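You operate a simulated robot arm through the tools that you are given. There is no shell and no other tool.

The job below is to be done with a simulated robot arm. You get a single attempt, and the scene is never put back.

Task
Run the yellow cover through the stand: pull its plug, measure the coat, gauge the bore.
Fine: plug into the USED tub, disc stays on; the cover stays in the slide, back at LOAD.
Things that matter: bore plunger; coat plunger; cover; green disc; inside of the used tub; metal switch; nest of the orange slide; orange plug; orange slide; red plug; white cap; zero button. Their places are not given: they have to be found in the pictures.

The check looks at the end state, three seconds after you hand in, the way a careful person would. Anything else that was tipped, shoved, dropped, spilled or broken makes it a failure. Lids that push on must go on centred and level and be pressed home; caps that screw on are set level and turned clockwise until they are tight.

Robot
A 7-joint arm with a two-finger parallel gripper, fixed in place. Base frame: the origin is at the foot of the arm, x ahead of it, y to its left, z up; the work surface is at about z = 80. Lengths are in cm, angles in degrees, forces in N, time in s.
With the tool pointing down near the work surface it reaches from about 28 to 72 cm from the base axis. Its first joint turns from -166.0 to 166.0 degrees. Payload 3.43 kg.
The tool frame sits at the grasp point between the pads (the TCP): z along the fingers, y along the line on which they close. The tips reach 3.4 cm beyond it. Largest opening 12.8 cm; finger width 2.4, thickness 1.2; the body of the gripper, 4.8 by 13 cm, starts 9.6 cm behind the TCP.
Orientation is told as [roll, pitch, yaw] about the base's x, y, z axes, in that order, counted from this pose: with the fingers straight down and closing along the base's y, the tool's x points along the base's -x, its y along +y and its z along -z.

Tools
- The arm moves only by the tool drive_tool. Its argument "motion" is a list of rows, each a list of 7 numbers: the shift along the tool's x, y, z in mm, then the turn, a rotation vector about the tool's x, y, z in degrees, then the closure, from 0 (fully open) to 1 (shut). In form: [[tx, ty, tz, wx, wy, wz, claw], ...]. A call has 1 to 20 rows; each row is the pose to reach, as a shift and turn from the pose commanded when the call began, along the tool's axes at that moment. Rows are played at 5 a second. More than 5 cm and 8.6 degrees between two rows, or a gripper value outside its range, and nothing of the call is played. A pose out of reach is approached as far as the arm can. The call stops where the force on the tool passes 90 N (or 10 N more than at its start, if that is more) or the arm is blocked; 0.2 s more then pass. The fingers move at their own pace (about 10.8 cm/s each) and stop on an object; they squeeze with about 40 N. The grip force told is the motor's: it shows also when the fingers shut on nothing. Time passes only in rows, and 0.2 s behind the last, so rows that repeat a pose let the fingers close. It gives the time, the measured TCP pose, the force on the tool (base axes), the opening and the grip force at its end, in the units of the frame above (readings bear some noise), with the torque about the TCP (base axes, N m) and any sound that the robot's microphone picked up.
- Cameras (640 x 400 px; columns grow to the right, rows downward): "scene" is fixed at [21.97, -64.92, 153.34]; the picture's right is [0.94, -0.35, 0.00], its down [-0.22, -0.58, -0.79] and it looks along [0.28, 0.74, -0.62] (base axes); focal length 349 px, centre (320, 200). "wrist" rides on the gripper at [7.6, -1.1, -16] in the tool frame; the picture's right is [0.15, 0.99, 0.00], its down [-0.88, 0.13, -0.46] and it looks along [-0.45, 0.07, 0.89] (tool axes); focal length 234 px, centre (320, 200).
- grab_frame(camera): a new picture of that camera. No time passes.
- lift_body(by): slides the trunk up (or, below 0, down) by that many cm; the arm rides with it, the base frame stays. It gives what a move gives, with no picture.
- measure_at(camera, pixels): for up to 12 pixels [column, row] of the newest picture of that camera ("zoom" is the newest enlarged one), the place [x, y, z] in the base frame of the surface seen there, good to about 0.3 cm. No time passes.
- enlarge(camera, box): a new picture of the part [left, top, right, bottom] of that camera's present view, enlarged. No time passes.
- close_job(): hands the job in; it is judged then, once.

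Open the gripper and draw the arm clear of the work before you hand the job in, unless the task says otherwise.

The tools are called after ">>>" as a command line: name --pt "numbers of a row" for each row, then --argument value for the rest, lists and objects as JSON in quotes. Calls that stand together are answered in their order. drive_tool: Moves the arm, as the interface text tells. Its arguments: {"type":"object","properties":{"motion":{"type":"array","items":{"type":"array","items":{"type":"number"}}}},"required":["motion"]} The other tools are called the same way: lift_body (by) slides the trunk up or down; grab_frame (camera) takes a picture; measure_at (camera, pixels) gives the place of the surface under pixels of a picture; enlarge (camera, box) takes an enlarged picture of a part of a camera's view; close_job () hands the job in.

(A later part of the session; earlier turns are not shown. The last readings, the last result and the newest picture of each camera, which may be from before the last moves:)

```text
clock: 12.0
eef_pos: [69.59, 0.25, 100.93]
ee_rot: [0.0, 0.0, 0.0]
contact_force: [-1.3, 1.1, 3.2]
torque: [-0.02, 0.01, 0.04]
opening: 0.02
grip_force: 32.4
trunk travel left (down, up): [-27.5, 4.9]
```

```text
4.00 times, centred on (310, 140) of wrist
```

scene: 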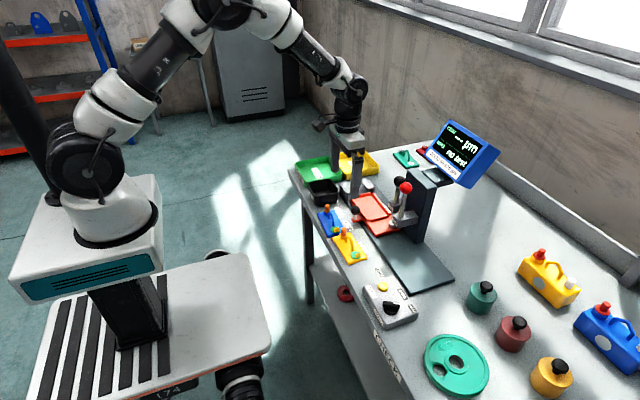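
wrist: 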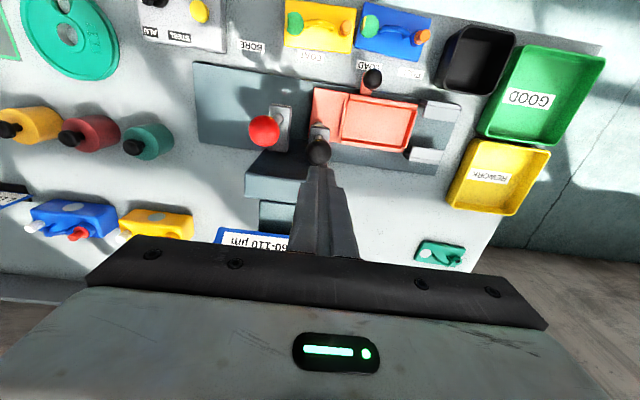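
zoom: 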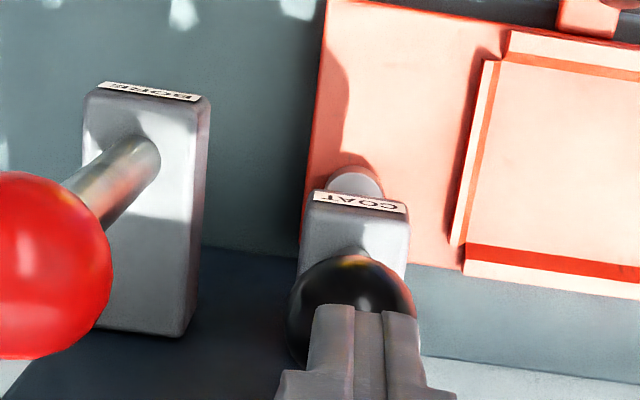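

The plunger sinks at about 3 N (TCP 100.9), no reading yet. I keep pressing.

>>> drive_tool --pt "0 0 4 0 0 0 1" --pt "0 0 8 0 0 0 1" --pt "0 0 12 0 0 0 1" --pt "0 0 16 0 0 0 1" --pt "0 0 20 0 0 0 1"

>>> enlarge --camera "scene" --box '[350, 110, 494, 200]'

```text
clock: 13.2
eef_pos: [69.55, 0.15, 99.47]
ee_rot: [0.0, -0.5, 0.0]
contact_force: [-4.2, 1.1, 27.7]
torque: [-0.09, 0.15, 0.04]
opening: 0.01
grip_force: 33.0
trunk travel left (down, up): [-27.5, 4.9]
```

```text
4.44 times, centred on (422, 155) of scene
```

zoom: 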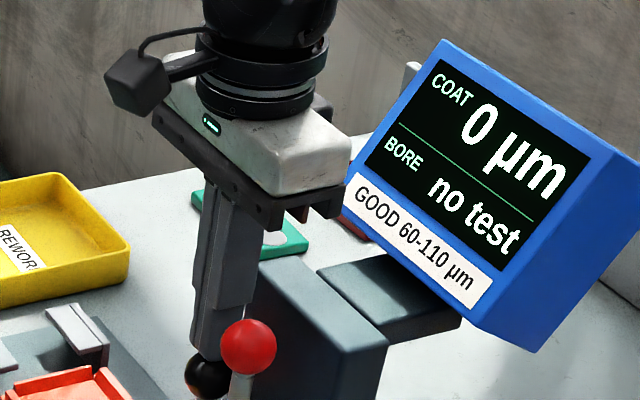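

The screen now reads COAT 0 µm on the bare stub with ALU selected — so the zero is already right on this stub. I raise off and see whether the plunger springs back.

>>> drive_tool --pt "0 0 -20 0 0 0 1" --pt "0 0 -40 0 0 0 1" --pt "0 0 -70 0 0 0 1" --pt "0 0 -110 0 0 0 1" --pt "0 0 -125 0 0 0 1" --pt "0 0 -125 0 0 0 1"

>>> enlarge --camera "scene" --box '[350, 110, 494, 200]'

>>> enlarge --camera "wrist" --box '[230, 90, 390, 190]'

```text
clock: 14.6
eef_pos: [69.68, 0.23, 111.35]
ee_rot: [0.0, 0.0, -0.1]
contact_force: [0.5, 0.9, 0.6]
torque: [-0.01, -0.01, 0.0]
opening: 0.0
grip_force: 33.4
trunk travel left (down, up): [-27.5, 4.9]
```

```text
4.44 times, centred on (422, 155) of scene
```

zoom: 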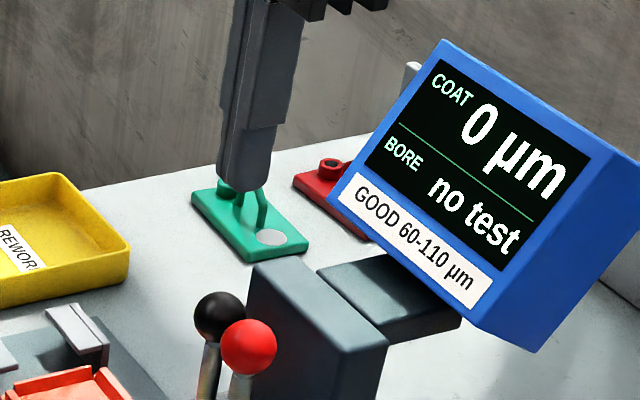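

```text
4.00 times, centred on (310, 140) of wrist
```

zoom: 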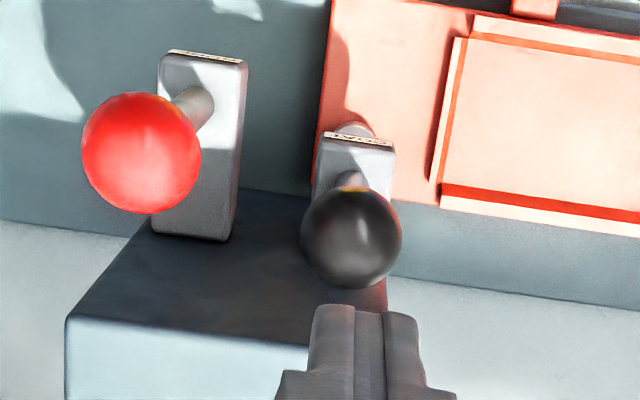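

The plunger sprang back and the 0 µm reading holds. Now I go over the yellow cover, turning the tool −90° so the fingers close across the handle (along x).

>>> drive_tool --pt "20 0 0 0 0 8 0.8" --pt "40 -5 0 0 0 16 0.7" --pt "60 -10 0 0 0 24 0.7" --pt "80 -15 10 0 0 32 0.7" --pt "100 -21 20 0 0 40 0.7" --pt "120 -21 35 0 0 48 0.7" --pt "140 -21 50 0 0 56 0.7" --pt "150 -21 65 0 0 64 0.7" --pt "151 -21 80 0 0 72 0.7" --pt "151 -21 95 0 0 80 0.7" --pt "151 -21 105 0 0 87 0.7" --pt "151 -21 105 0 0 87 0.7" --pt "151 -21 105 0 0 87 0.7"

>>> grab_frame --camera "wrist"

>>> grab_frame --camera "scene"

```text
clock: 17.4
eef_pos: [54.52, -1.86, 100.82]
ee_rot: [0.1, 0.0, -87.1]
contact_force: [-0.1, -0.7, 0.3]
torque: [-0.01, 0.0, 0.0]
opening: 3.83
grip_force: 0.0
trunk travel left (down, up): [-27.5, 4.9]
```

```text
taken
```

wrist: 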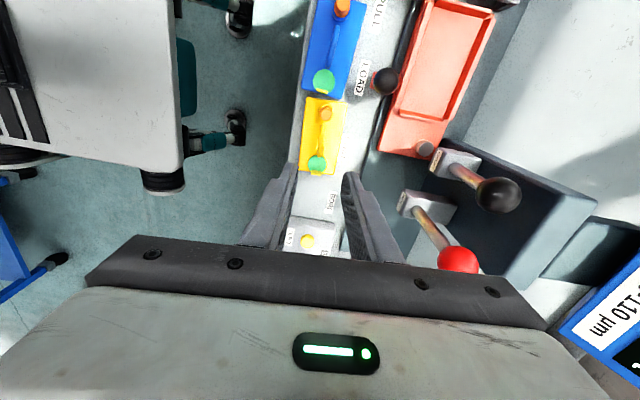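

```text
taken
```

scene: 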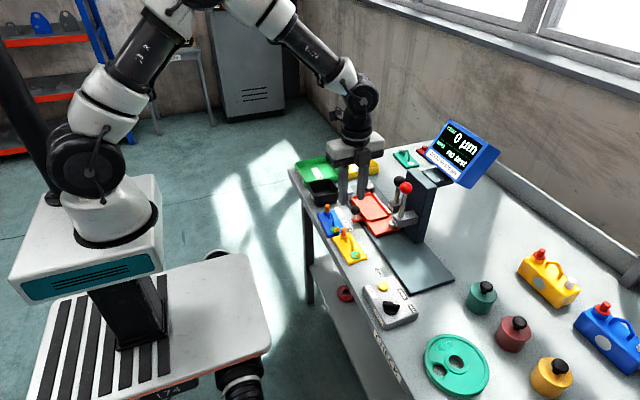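

The wrist camera now sees the yellow cover at (325,135) from above. I zoom in to measure its yaw and the handle's line.

>>> enlarge --camera "wrist" --box '[276, 90, 372, 180]'

>>> measure_at --camera "zoom" --pixels '[[210, 60], [460, 75], [160, 365], [428, 395], [335, 120], [330, 200], [310, 245], [305, 290], [285, 320], [340, 90]]'

```text
4.44 times, centred on (324, 135) of wrist
```

zoom: 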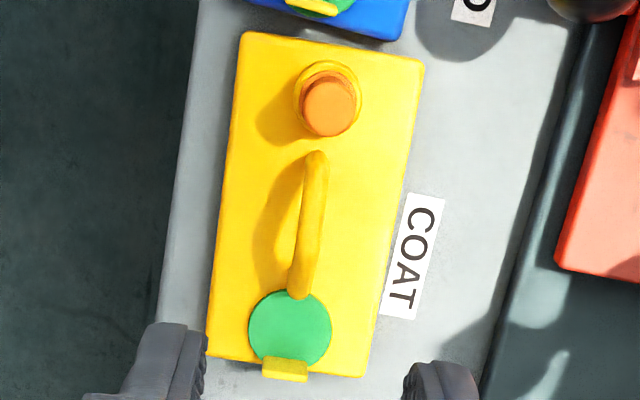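

```text
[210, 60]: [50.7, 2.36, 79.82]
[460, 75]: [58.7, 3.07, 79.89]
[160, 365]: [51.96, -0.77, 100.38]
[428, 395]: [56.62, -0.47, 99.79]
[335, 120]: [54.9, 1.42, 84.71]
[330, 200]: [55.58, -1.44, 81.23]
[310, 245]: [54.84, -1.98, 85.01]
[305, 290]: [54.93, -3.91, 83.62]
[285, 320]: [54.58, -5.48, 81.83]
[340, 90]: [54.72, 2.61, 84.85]
```

Cover: centre ≈(54.92,−2.02), 5.75×10.75 cm, yaw ≈+3°, handle on its centre line. The tool is at yaw −87, which matches; I descend over the handle with tips stopping ~0.6 cm above the plate.

>>> drive_tool --pt "-2 4 40 0 0 0 0.7" --pt "-2 4 80 0 0 0 0.7" --pt "-2 4 110 0 0 0 0.7" --pt "-2 4 130 0 0 0 0.7" --pt "-2 4 130 0 0 0 0.7"

>>> grab_frame --camera "wrist"

>>> enlarge --camera "scene" --box '[310, 190, 406, 250]'

```text
clock: 18.6
eef_pos: [54.88, -2.24, 87.78]
ee_rot: [0.0, 0.0, -87.1]
contact_force: [0.1, 0.0, -0.2]
torque: [0.0, -0.03, -0.01]
opening: 3.86
grip_force: 0.1
trunk travel left (down, up): [-27.5, 4.9]
```

```text
taken
```

wrist: 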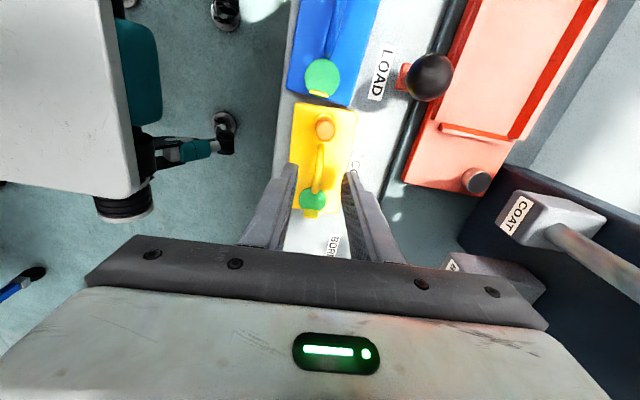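

```text
6.67 times, centred on (358, 220) of scene
```

zoom: 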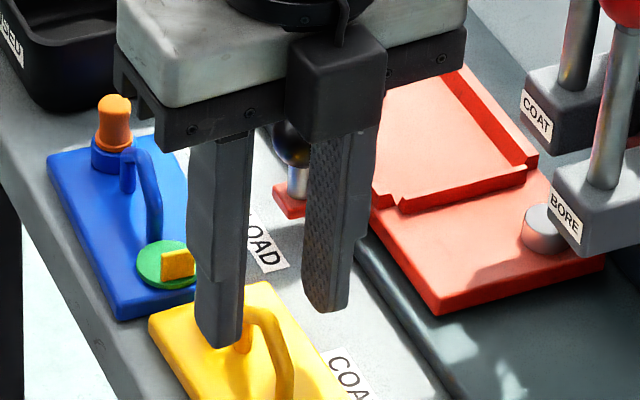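

Fingers straddle the handle (wrist: tips at (292,168) and (349,172), handle at (318,165)). I lower the last 2.6 cm and close.

>>> drive_tool --pt "0 0 10 0 0 0 0.7" --pt "0 0 20 0 0 0 0.7" --pt "0 0 26 0 0 0 0.7" --pt "0 0 26 0 0 0 0.85" --pt "0 0 26 0 0 0 1" --pt "0 0 26 0 0 0 1" --pt "0 0 26 0 0 0 1" --pt "0 0 26 0 0 0 1"

>>> grab_frame --camera "wrist"

>>> enlarge --camera "scene" --box '[310, 190, 406, 250]'

```text
clock: 20.4
eef_pos: [54.94, -2.15, 85.31]
ee_rot: [-0.1, 0.0, -86.9]
contact_force: [-1.1, 0.1, 0.5]
torque: [0.1, 0.01, 0.0]
opening: 0.74
grip_force: 40.6
trunk travel left (down, up): [-27.5, 4.9]
```

```text
taken
```

wrist: 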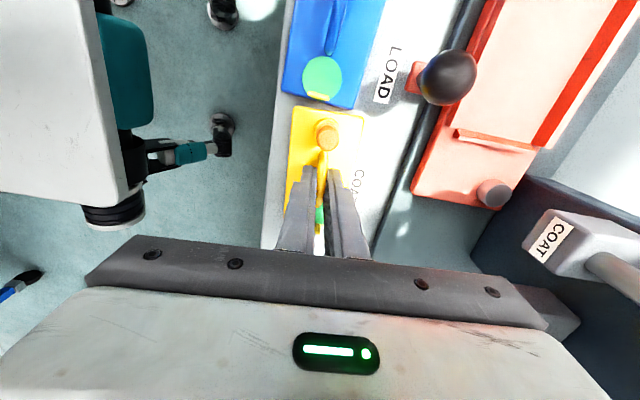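

```text
6.67 times, centred on (358, 220) of scene
```

zoom: 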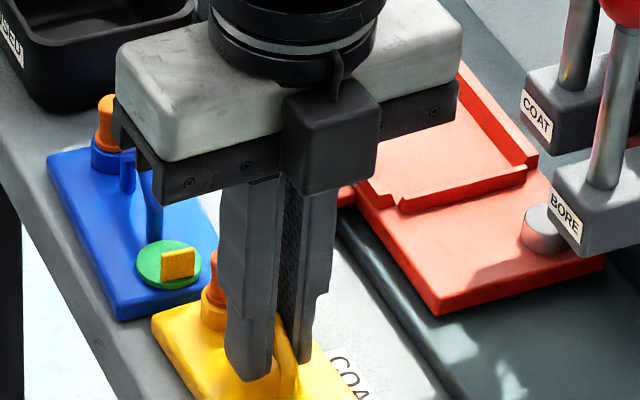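

Handle gripped (0.74 cm, 40 N). I lift straight up 12 cm, clear of the blue cover, and check how it hangs.

>>> drive_tool --pt "0 0 -10 0 0 0 1" --pt "0 0 -30 0 0 0 1" --pt "0 0 -60 0 0 0 1" --pt "0 0 -90 0 0 0 1" --pt "0 0 -120 0 0 0 1" --pt "0 0 -120 0 0 0 1"

>>> grab_frame --camera "wrist"

>>> enlarge --camera "wrist" --box '[260, 80, 390, 260]'

>>> enlarge --camera "scene" --box '[300, 150, 412, 230]'

```text
clock: 21.8
eef_pos: [54.71, -2.13, 97.27]
ee_rot: [-0.1, 0.0, -87.1]
contact_force: [0.2, -0.5, -3.6]
torque: [-0.03, -0.01, 0.01]
opening: 0.75
grip_force: 40.3
trunk travel left (down, up): [-27.5, 4.9]
```

```text
taken
```

wrist: 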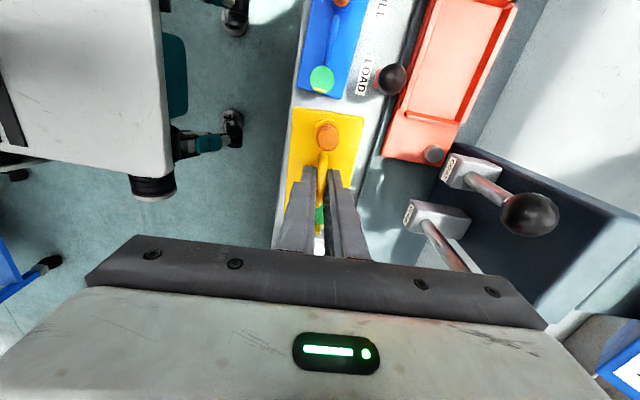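

```text
2.22 times, centred on (325, 170) of wrist
```

zoom: 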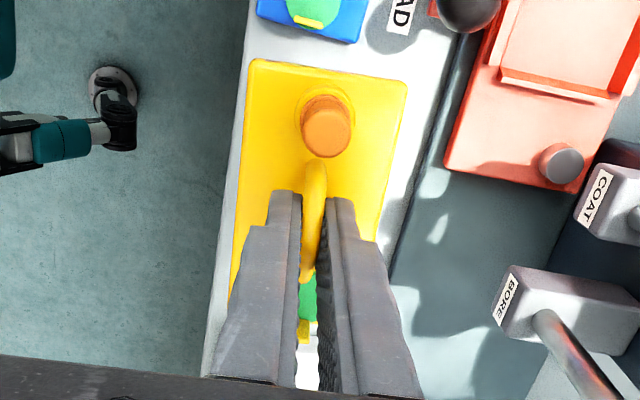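

```text
5.00 times, centred on (356, 190) of scene
```

zoom: 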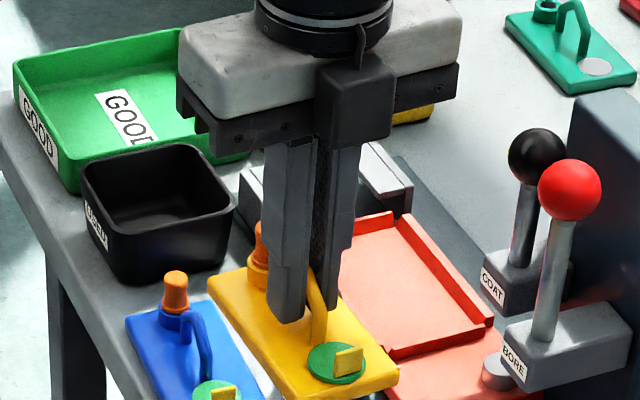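

The cover hangs level, aligned with the tool within ~0.2° and centred on the TCP within 1 mm. I carry it over the nest (target TCP (67.35,10.15)), straightening yaw to −90, still high.

>>> drive_tool --pt "25 0 0 0 0 0 1" --pt "50 15 0 0 0 0.5 1" --pt "75 40 0 0 0 1 1" --pt "100 65 0 0 0 2 1" --pt "116 90 0 0 0 3 1" --pt "116 115 0 0 0 3 1" --pt "116 132 0 0 0 3 1" --pt "116 132 15 0 0 3 1" --pt "116 132 30 0 0 3 1" --pt "116 132 40 0 0 3 1" --pt "116 132 40 0 0 3 1"

>>> grab_frame --camera "wrist"

>>> enlarge --camera "wrist" --box '[230, 80, 410, 260]'

>>> enlarge --camera "scene" --box '[320, 160, 432, 230]'

```text
clock: 24.2
eef_pos: [67.42, 10.18, 93.15]
ee_rot: [-0.1, 0.0, -90.0]
contact_force: [0.8, -0.5, -3.2]
torque: [-0.01, -0.04, -0.02]
opening: 0.74
grip_force: 40.2
trunk travel left (down, up): [-27.5, 4.9]
```

```text
taken
```

wrist: 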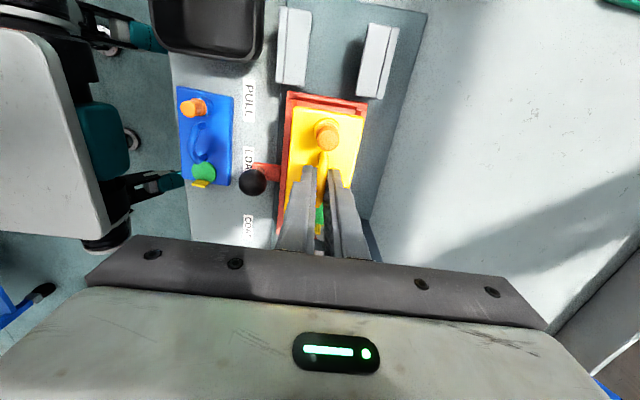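

```text
2.22 times, centred on (320, 170) of wrist
```

zoom: 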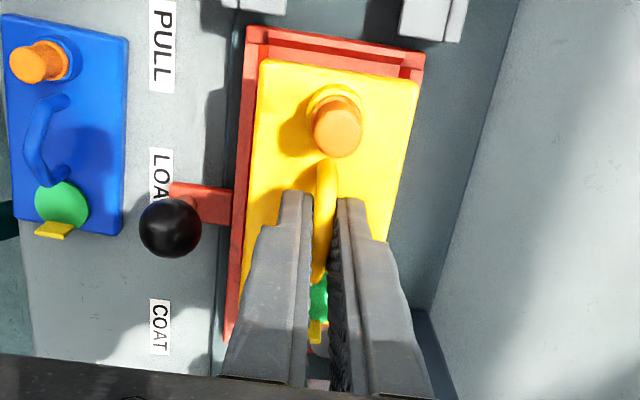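

```text
5.71 times, centred on (376, 195) of scene
```

zoom: 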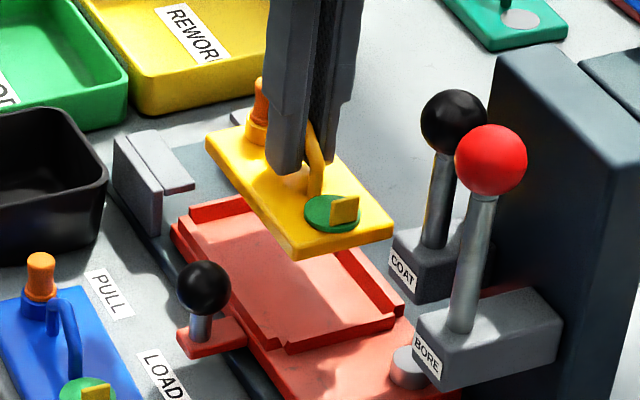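

Cover spans x 64.6–70.4 with +y edge at 15.6, centred over the nest (rim outer 63.4–71.5). I lower it slowly toward the floor of the nest.

>>> drive_tool --pt "0 0 15 0 0 0 1" --pt "0 0 30 0 0 0 1" --pt "0 0 38 0 0 0 1" --pt "0 0 43 0 0 0 1" --pt "0 0 47 0 0 0 1" --pt "0 0 50 0 0 0 1"

>>> enlarge --camera "wrist" --box '[230, 80, 410, 260]'

>>> enlarge --camera "scene" --box '[320, 160, 432, 230]'

```text
clock: 25.6
eef_pos: [67.52, 10.23, 88.35]
ee_rot: [0.0, 0.1, -90.1]
contact_force: [-0.3, -0.7, -2.6]
torque: [0.03, 0.01, -0.02]
opening: 0.73
grip_force: 40.0
trunk travel left (down, up): [-27.5, 4.9]
```

```text
2.22 times, centred on (320, 170) of wrist
```

zoom: 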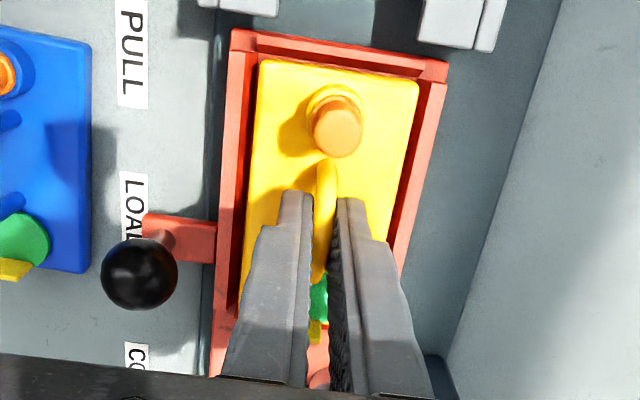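

```text
5.71 times, centred on (376, 195) of scene
```

zoom: 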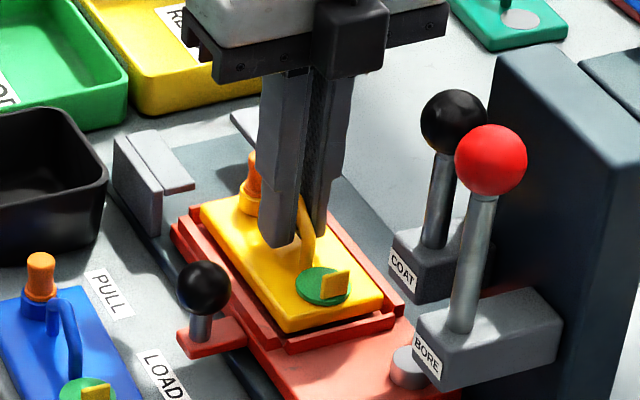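

The cover sits evenly inside the rims with no contact. I lower the last ~5 mm until it touches the floor.

>>> drive_tool --pt "0 0 2 0 0 0 1" --pt "0 0 4 0 0 0 1" --pt "0 0 5 0 0 0 1" --pt "0 0 6 0 0 0 1"

>>> enlarge --camera "scene" --box '[320, 160, 432, 230]'

```text
clock: 26.6
eef_pos: [67.53, 10.19, 87.81]
ee_rot: [0.1, 0.0, -90.0]
contact_force: [-2.7, 0.4, 6.8]
torque: [-0.22, 0.07, 0.0]
opening: 0.76
grip_force: 40.0
trunk travel left (down, up): [-27.5, 4.9]
```

```text
5.71 times, centred on (376, 195) of scene
```

zoom: 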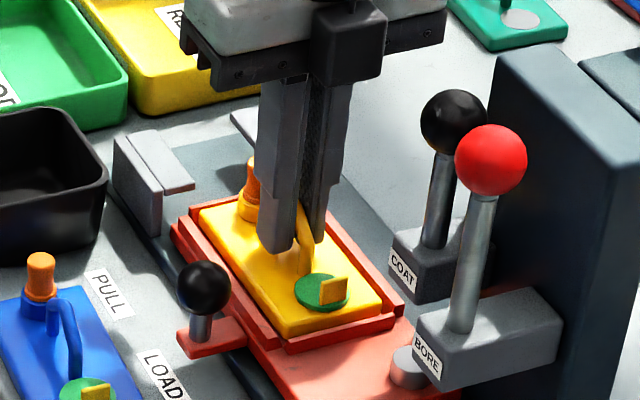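

Force turned from −3 N to +6.8 N up: the cover is on the nest floor. I open the fingers a little and lift away.

>>> drive_tool --pt "0 0 0 0 0 0 0.9" --pt "0 0 0 0 0 0 0.8" --pt "0 0 0 0 0 0 0.8" --pt "0 0 -20 0 0 0 0.8" --pt "0 0 -50 0 0 0 0.8" --pt "0 0 -90 0 0 0 0.8" --pt "0 0 -120 0 0 0 0.8"

>>> enlarge --camera "wrist" --box '[230, 80, 410, 260]'

>>> enlarge --camera "scene" --box '[320, 160, 432, 230]'

```text
clock: 28.2
eef_pos: [67.59, 10.09, 99.66]
ee_rot: [0.0, 0.0, -90.1]
contact_force: [-0.1, -0.4, -0.3]
torque: [-0.01, 0.03, 0.0]
opening: 2.57
grip_force: 0.0
trunk travel left (down, up): [-27.5, 4.9]
```

```text
2.22 times, centred on (320, 170) of wrist
```

zoom: 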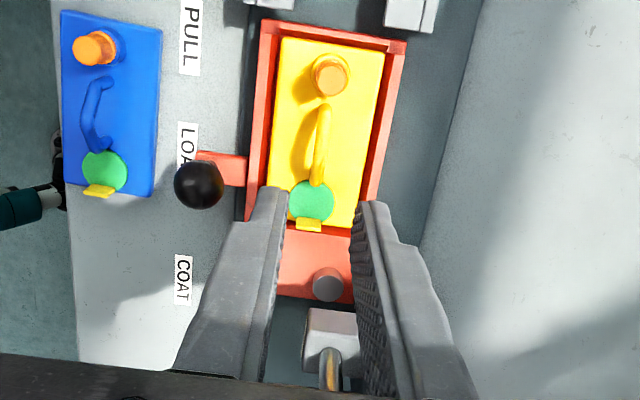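

```text
5.71 times, centred on (376, 195) of scene
```

zoom: 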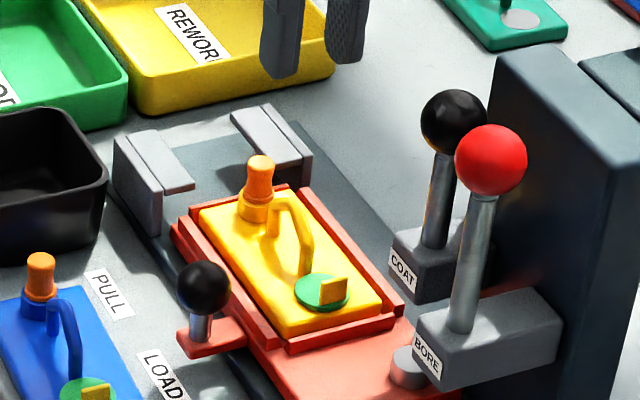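

The cover is seated flat in the nest with the plug toward PULL. Next I turn the tool back to yaw 0 and go above the slide's knob (centre ≈(60.6,7.05,86.0)).

>>> drive_tool --pt "-5 -10 0 0 0 -8 0.7" --pt "-10 -20 0 0 0 -16 0.6" --pt "-15 -30 0 0 0 -24 0.6" --pt "-20 -40 0 0 0 -32 0.6" --pt "-25 -50 0 0 0 -40 0.6" --pt "-30 -60 0 0 0 -48 0.6" --pt "-30 -70 0 0 0 -56 0.6" --pt "-30 -70 0 0 0 -64 0.6" --pt "-30 -70 0 0 0 -72 0.6" --pt "-30 -70 0 0 0 -80 0.6" --pt "-30 -70 0 0 0 -88 0.6" --pt "-30 -70 0 0 0 -90 0.6" --pt "-30 -70 0 0 0 -90 0.6"

>>> grab_frame --camera "wrist"

>>> enlarge --camera "wrist" --box '[240, 100, 400, 200]'

>>> measure_at --camera "zoom" --pixels '[[320, 235], [320, 215], [320, 255], [320, 180], [300, 185]]'

```text
clock: 31.0
eef_pos: [60.52, 7.17, 99.56]
ee_rot: [0.0, 0.0, 0.0]
contact_force: [-0.4, -0.4, 0.9]
torque: [0.01, 0.01, 0.01]
opening: 5.12
grip_force: 0.2
trunk travel left (down, up): [-27.5, 4.9]
```

```text
taken
```

wrist: 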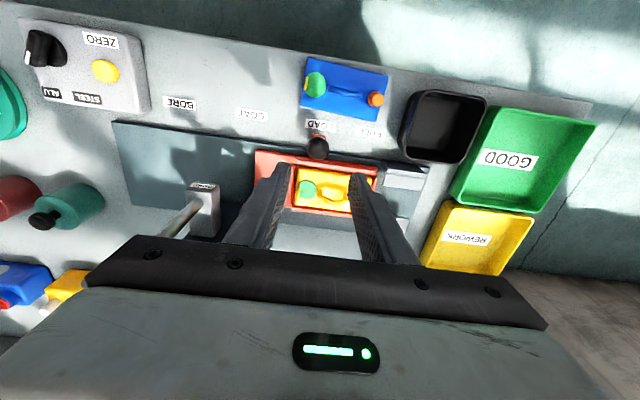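

```text
4.00 times, centred on (320, 150) of wrist
```

zoom: 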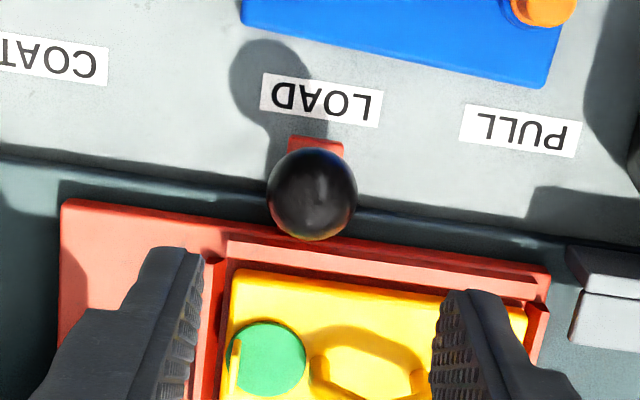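

```text
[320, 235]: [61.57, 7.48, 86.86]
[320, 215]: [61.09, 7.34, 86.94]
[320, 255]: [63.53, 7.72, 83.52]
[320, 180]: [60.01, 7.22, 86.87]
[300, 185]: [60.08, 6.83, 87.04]
```

Knob centre confirmed at ≈(60.6,7.05), top z≈87. I descend with fingers 5 cm apart on both y sides, then close on the ball.

>>> drive_tool --pt "0 -1 40 0 0 0 0.6" --pt "0 -1 80 0 0 0 0.6" --pt "0 -1 110 0 0 0 0.6" --pt "0 -1 125 0 0 0 0.6" --pt "0 -1 132 0 0 0 0.6" --pt "0 -1 132 0 0 0 0.8" --pt "0 -1 132 0 0 0 0.9" --pt "0 -1 132 0 0 0 1" --pt "0 -1 132 0 0 0 1"

>>> enlarge --camera "scene" --box '[310, 160, 438, 240]'

```text
clock: 33.0
eef_pos: [60.58, 7.01, 86.39]
ee_rot: [0.0, 0.1, -0.1]
contact_force: [0.0, -2.4, -3.4]
torque: [-0.03, -0.35, -0.01]
opening: 2.91
grip_force: 45.5
trunk travel left (down, up): [-27.5, 4.9]
```

```text
5.00 times, centred on (374, 200) of scene
```

zoom: 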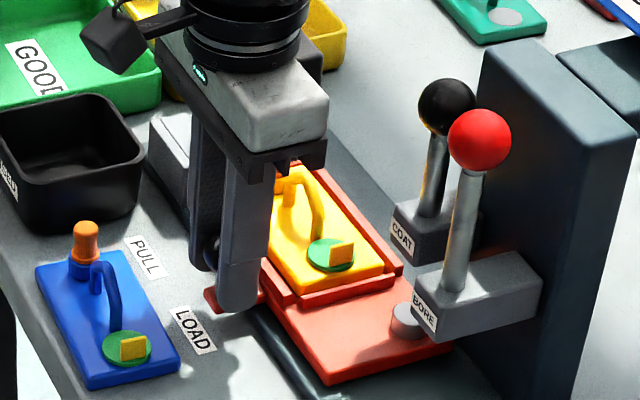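

The ball is held (2.91 cm). I drag the slide toward PULL in 1 cm steps, pausing partway to check forces.

>>> drive_tool --pt "0 5 0 0 0 0 1" --pt "0 12 0 0 0 0 1" --pt "0 20 0 0 0 0 1" --pt "0 28 0 0 0 0 1" --pt "0 35 0 0 0 0 1"

>>> enlarge --camera "scene" --box '[310, 160, 438, 240]'

>>> grab_frame --camera "wrist"

```text
clock: 34.2
eef_pos: [60.49, 10.64, 86.43]
ee_rot: [-0.1, 0.1, -0.1]
contact_force: [-0.7, -0.7, -7.9]
torque: [-0.08, 0.14, 0.12]
opening: 2.9
grip_force: 45.2
trunk travel left (down, up): [-27.5, 4.9]
```

```text
5.00 times, centred on (374, 200) of scene
```

zoom: 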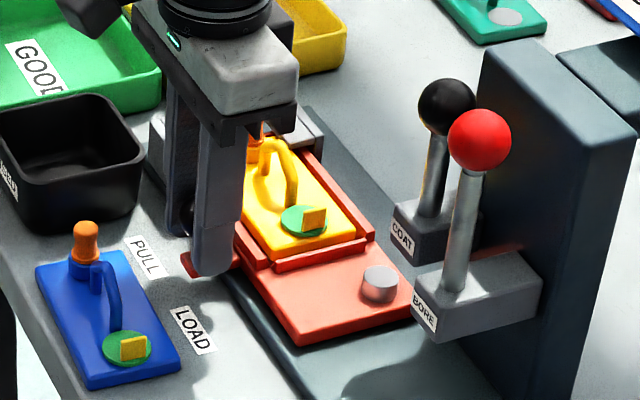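

```text
taken
```

wrist: 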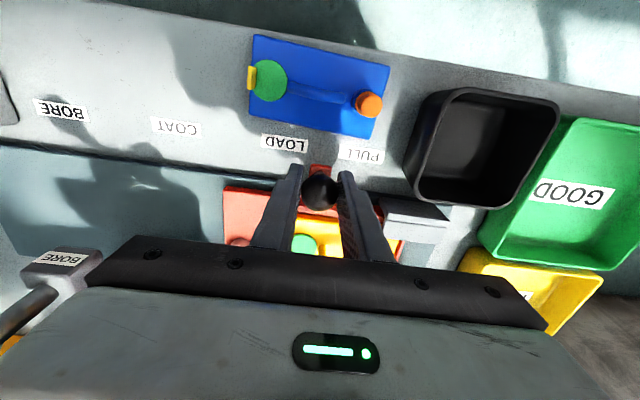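

The slide moves freely with the cover in it. I continue the remaining ~4.1 cm to the PULL label in smaller steps.

>>> drive_tool --pt "0 7 0 0 0 0 1" --pt "0 14 0 0 0 0 1" --pt "0 21 0 0 0 0 1" --pt "0 28 0 0 0 0 1" --pt "0 33 0 0 0 0 1" --pt "0 37 0 0 0 0 1" --pt "0 40 0 0 0 0 1"

>>> enlarge --camera "scene" --box '[310, 160, 438, 240]'

>>> grab_frame --camera "wrist"

```text
clock: 35.8
eef_pos: [60.43, 14.38, 86.42]
ee_rot: [-0.1, 0.0, -0.1]
contact_force: [-4.0, -4.2, -10.2]
torque: [0.06, -0.65, 0.15]
opening: 2.93
grip_force: 44.6
trunk travel left (down, up): [-27.5, 4.9]
```

```text
5.00 times, centred on (374, 200) of scene
```

zoom: 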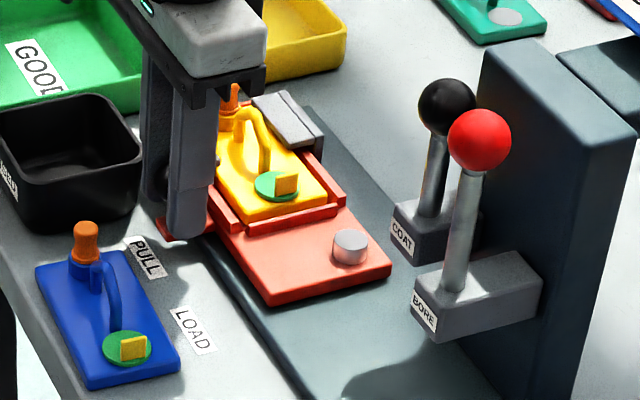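

```text
taken
```

wrist: 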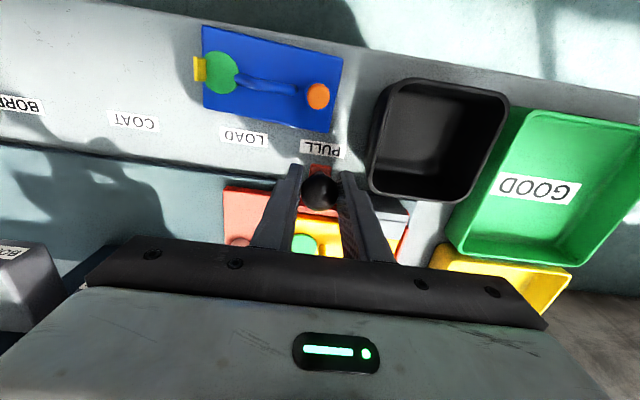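

At y≈14.4, a slight resistance of −4 N. I nudge a few mm more to see whether this is the end stop/detent.

>>> drive_tool --pt "0 2 0 0 0 0 1" --pt "0 4 0 0 0 0 1" --pt "0 4 0 0 0 0 1"

>>> enlarge --camera "wrist" --box '[200, 110, 440, 260]'

```text
clock: 36.6
eef_pos: [60.51, 14.5, 86.38]
ee_rot: [-0.2, 0.2, -0.1]
contact_force: [-6.1, -25.5, -8.8]
torque: [-0.35, 0.1, -0.11]
opening: 2.92
grip_force: 45.1
trunk travel left (down, up): [-27.5, 4.9]
```

```text
2.67 times, centred on (320, 185) of wrist
```

zoom: 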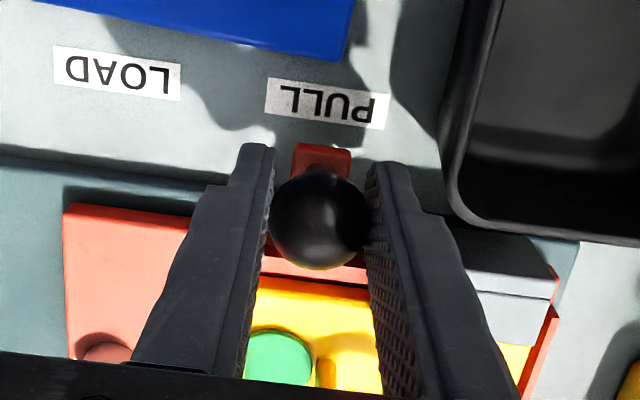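

Resistance jumped to −25 N at y=14.5: that's the end stop, so the slide is at PULL. I relax 4 mm, open slightly and lift off the knob.

>>> drive_tool --pt "0 -3 0 0 0 0 1" --pt "0 -4 0 0 0 0 1" --pt "0 -4 0 0 0 0 0.9" --pt "0 -4 0 0 0 0 0.72" --pt "0 -4 0 0 0 0 0.72" --pt "0 -4 -30 0 0 0 0.72" --pt "0 -4 -70 0 0 0 0.72" --pt "0 -4 -110 0 0 0 0.72" --pt "0 -4 -140 0 0 0 0.72"

>>> grab_frame --camera "wrist"

>>> enlarge --camera "scene" --box '[310, 160, 438, 240]'

```text
clock: 38.6
eef_pos: [60.43, 14.64, 100.47]
ee_rot: [0.0, -0.1, 0.0]
contact_force: [-0.4, -0.1, -0.6]
torque: [-0.05, -0.04, 0.01]
opening: 3.59
grip_force: 0.1
trunk travel left (down, up): [-27.5, 4.9]
```

```text
taken
```

wrist: 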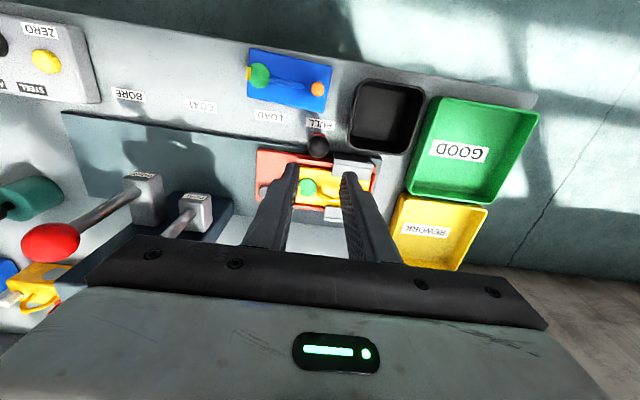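

```text
5.00 times, centred on (374, 200) of scene
```

zoom: 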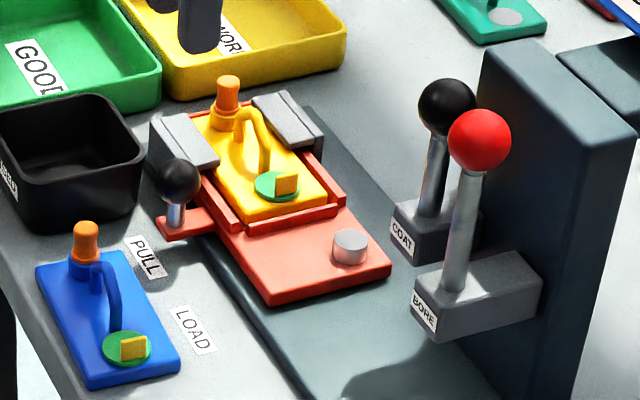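

The cover is held under both grey ledges, with the plug top at zoom (228,82). I measure the plug and ledges.

>>> measure_at --camera "zoom" --pixels '[[228, 80], [228, 92], [226, 115], [225, 125], [180, 140], [285, 120], [205, 155], [265, 130], [178, 180]]'

>>> drive_tool --pt "-10 20 0 0 0 0 0.72" --pt "-20 45 0 0 0 0 0.72" --pt "-30 70 0 0 0 0 0.7" --pt "-40 70 0 0 0 0 0.7" --pt "-40 70 0 0 0 0 0.7"

>>> grab_frame --camera "wrist"

>>> enlarge --camera "wrist" --box '[240, 100, 400, 200]'

```text
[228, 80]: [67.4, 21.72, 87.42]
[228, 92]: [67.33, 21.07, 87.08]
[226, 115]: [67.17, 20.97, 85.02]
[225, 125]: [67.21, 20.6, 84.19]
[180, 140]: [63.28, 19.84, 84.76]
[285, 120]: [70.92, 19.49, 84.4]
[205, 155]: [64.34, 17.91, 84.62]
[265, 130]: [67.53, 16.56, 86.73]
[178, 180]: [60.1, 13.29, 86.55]
```

```text
clock: 39.8
eef_pos: [64.44, 21.75, 100.5]
ee_rot: [0.1, 0.0, 0.0]
contact_force: [-1.1, 0.1, 0.6]
torque: [-0.01, -0.02, -0.04]
opening: 3.82
grip_force: 0.1
trunk travel left (down, up): [-27.5, 4.9]
```

```text
taken
```

wrist: 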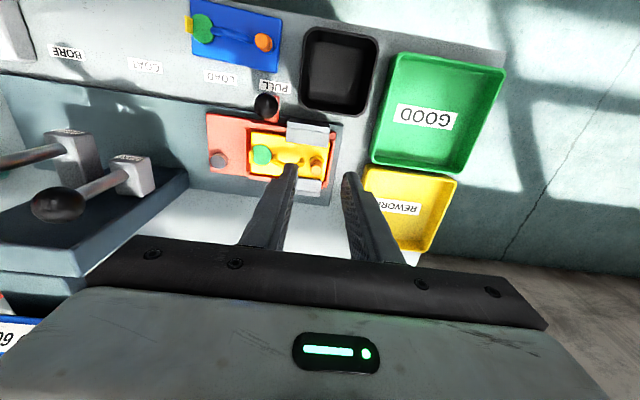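

```text
4.00 times, centred on (320, 150) of wrist
```

zoom: 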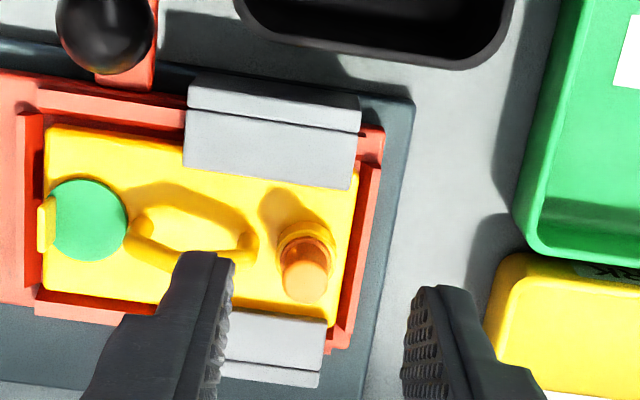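

The handle's leg is too close on the −y side for fingers closing along y, so I'll turn to yaw −90 and grip the plug along x. Moving over the plug at (67.3,21.7) while turning.

>>> drive_tool --pt "-5 0 0 0 0 8 0.7" --pt "-10 0 0 0 0 16 0.7" --pt "-15 0 0 0 0 24 0.7" --pt "-20 0 0 0 0 32 0.7" --pt "-28 0 0 0 0 40 0.7" --pt "-28 0 0 0 0 48 0.7" --pt "-28 0 0 0 0 56 0.7" --pt "-28 0 0 0 0 64 0.7" --pt "-28 0 0 0 0 72 0.7" --pt "-28 0 10 0 0 80 0.7" --pt "-28 0 25 0 0 88 0.7" --pt "-28 0 40 0 0 90 0.7" --pt "-28 0 50 0 0 90 0.7" --pt "-28 0 50 0 0 90 0.7"

>>> grab_frame --camera "wrist"

>>> enlarge --camera "wrist" --box '[240, 110, 400, 210]'

>>> enlarge --camera "scene" --box '[310, 160, 438, 240]'

```text
clock: 42.8
eef_pos: [67.38, 21.62, 95.42]
ee_rot: [0.0, -0.1, -90.1]
contact_force: [-0.5, 0.6, 0.0]
torque: [-0.01, 0.01, 0.01]
opening: 3.87
grip_force: 0.0
trunk travel left (down, up): [-27.5, 4.9]
```

```text
taken
```

wrist: 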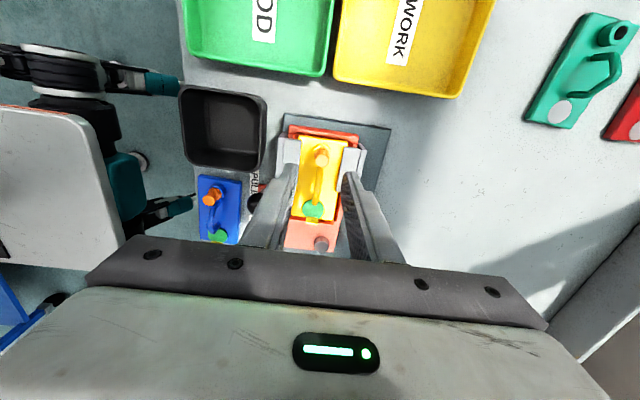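

```text
4.00 times, centred on (320, 160) of wrist
```

zoom: 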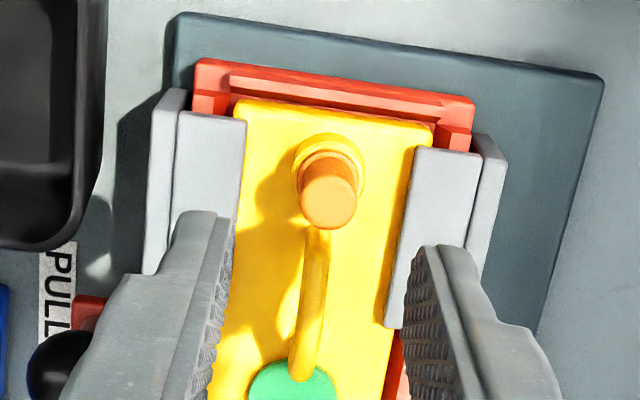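

```text
5.00 times, centred on (374, 200) of scene
```

zoom: 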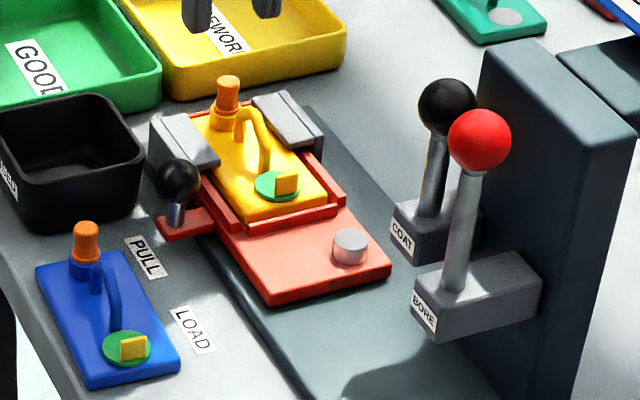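

The plug top sits at ≈(67.5,21.8), right below the open fingers, and the ledges (z 84.7) stay below the tips' target of 85.3. I descend and close on the plug.

>>> drive_tool --pt "2 1 20 0 0 0 0.7" --pt "2 1 40 0 0 0 0.7" --pt "2 1 55 0 0 0 0.7" --pt "2 1 63 0 0 0 0.7" --pt "2 1 67 0 0 0 0.7" --pt "2 1 67 0 0 0 0.85" --pt "2 1 67 0 0 0 1" --pt "2 1 67 0 0 0 1" --pt "2 1 67 0 0 0 1"

>>> enlarge --camera "scene" --box '[340, 160, 420, 210]'

>>> grab_frame --camera "wrist"

```text
clock: 44.8
eef_pos: [67.44, 21.78, 88.77]
ee_rot: [0.1, -0.1, -90.0]
contact_force: [0.7, 0.2, 2.4]
torque: [0.01, -0.04, -0.02]
opening: 0.45
grip_force: 39.0
trunk travel left (down, up): [-27.5, 4.9]
```

```text
8.00 times, centred on (380, 185) of scene
```

zoom: 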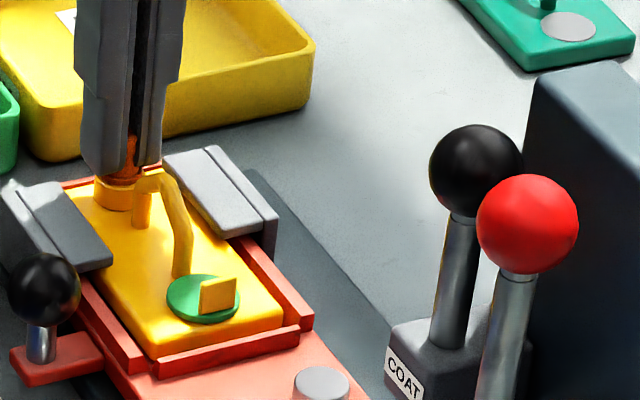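

```text
taken
```

wrist: 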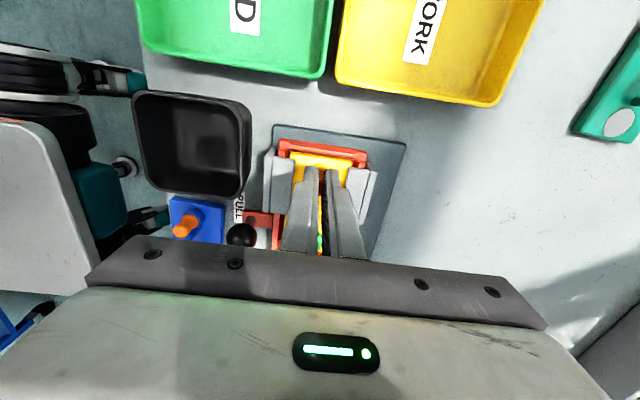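

The fingers hold with 39 N at 0.45 cm opening (the plug looks soft and pinched). I pull up gently in small steps and watch the force.

>>> drive_tool --pt "0 0 -3 0 0 0 1" --pt "0 0 -6 0 0 0 1" --pt "0 0 -9 0 0 0 1" --pt "0 0 -12 0 0 0 1"

>>> enlarge --camera "scene" --box '[340, 160, 420, 210]'

```text
clock: 45.8
eef_pos: [67.5, 21.82, 89.93]
ee_rot: [-0.1, -0.1, -90.0]
contact_force: [0.0, -0.7, 0.3]
torque: [-0.01, 0.0, 0.0]
opening: 0.42
grip_force: 38.8
trunk travel left (down, up): [-27.5, 4.9]
heard: snap
```

```text
8.00 times, centred on (380, 185) of scene
```

zoom: 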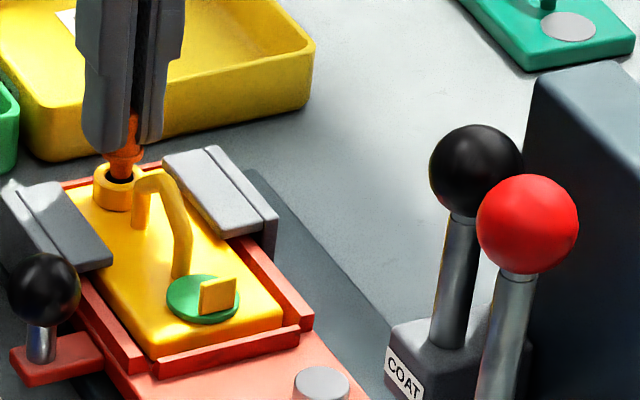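

A "snap" was heard and the plug is coming out of the boss, held in the fingers at zoom (125,150). I keep lifting to clear and inspect it.

>>> drive_tool --pt "0 0 -10 0 0 0 1" --pt "0 0 -25 0 0 0 1" --pt "0 0 -45 0 0 0 1" --pt "0 0 -60 0 0 0 1"

>>> enlarge --camera "scene" --box '[340, 145, 420, 210]'

>>> grab_frame --camera "wrist"

>>> enlarge --camera "wrist" --box '[240, 110, 400, 260]'

```text
clock: 46.8
eef_pos: [67.35, 21.74, 96.06]
ee_rot: [0.1, -0.1, -90.0]
contact_force: [0.5, -0.8, 1.0]
torque: [-0.01, 0.04, 0.01]
opening: 0.45
grip_force: 38.2
trunk travel left (down, up): [-27.5, 4.9]
```

```text
6.15 times, centred on (380, 178) of scene
```

zoom: 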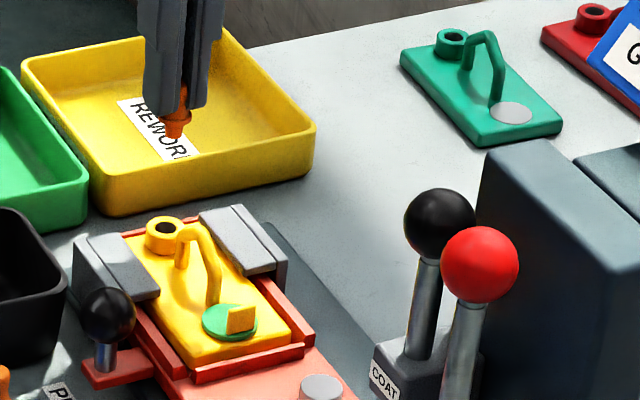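

```text
taken
```

wrist: 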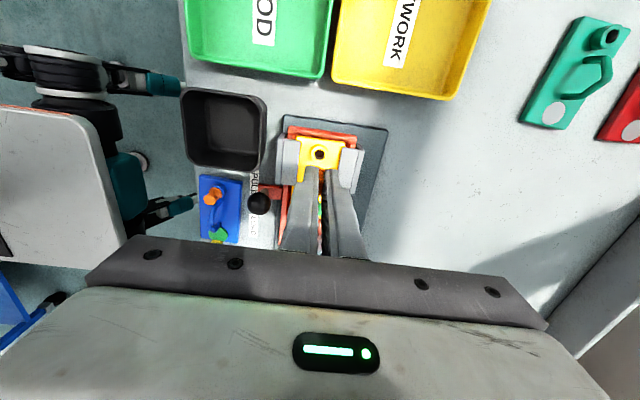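

```text
2.67 times, centred on (320, 185) of wrist
```

zoom: 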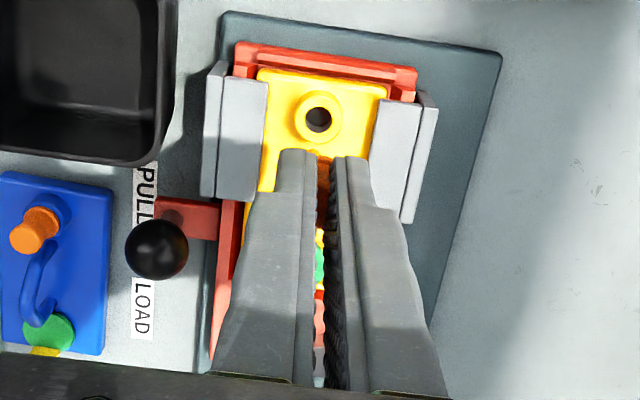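

The bore is open and the plug is in the fingers, unbroken. I carry it to the USED tub, centre ≈(55.9,22.2), at this height.

>>> drive_tool --pt "1 -25 0 0 0 0 1" --pt "2 -50 0 0 0 0 1" --pt "3 -75 0 0 0 0 1" --pt "4 -100 0 0 0 0 1" --pt "4 -114 0 0 0 0 1" --pt "4 -114 25 0 0 0 1" --pt "4 -114 50 0 0 0 1" --pt "4 -114 50 0 0 0 1"

>>> grab_frame --camera "wrist"

>>> enlarge --camera "scene" --box '[280, 140, 408, 220]'

```text
clock: 48.6
eef_pos: [56.12, 22.1, 91.04]
ee_rot: [0.1, 0.1, -90.1]
contact_force: [-0.8, 0.2, -0.5]
torque: [0.02, -0.01, -0.01]
opening: 1.07
grip_force: 40.3
trunk travel left (down, up): [-27.5, 4.9]
```

```text
taken
```

wrist: 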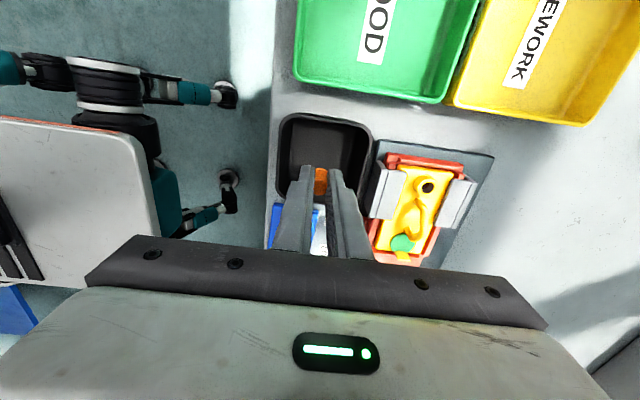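

```text
5.00 times, centred on (344, 180) of scene
```

zoom: 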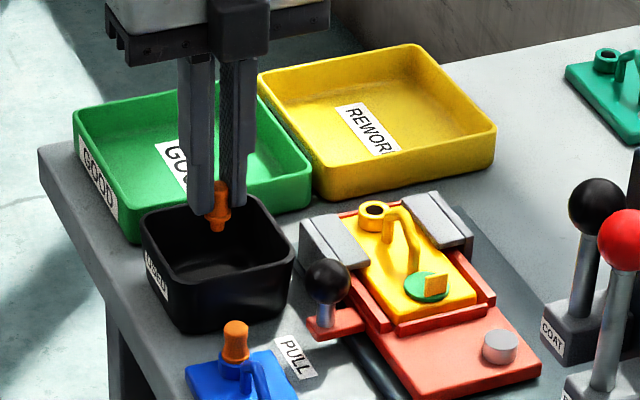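

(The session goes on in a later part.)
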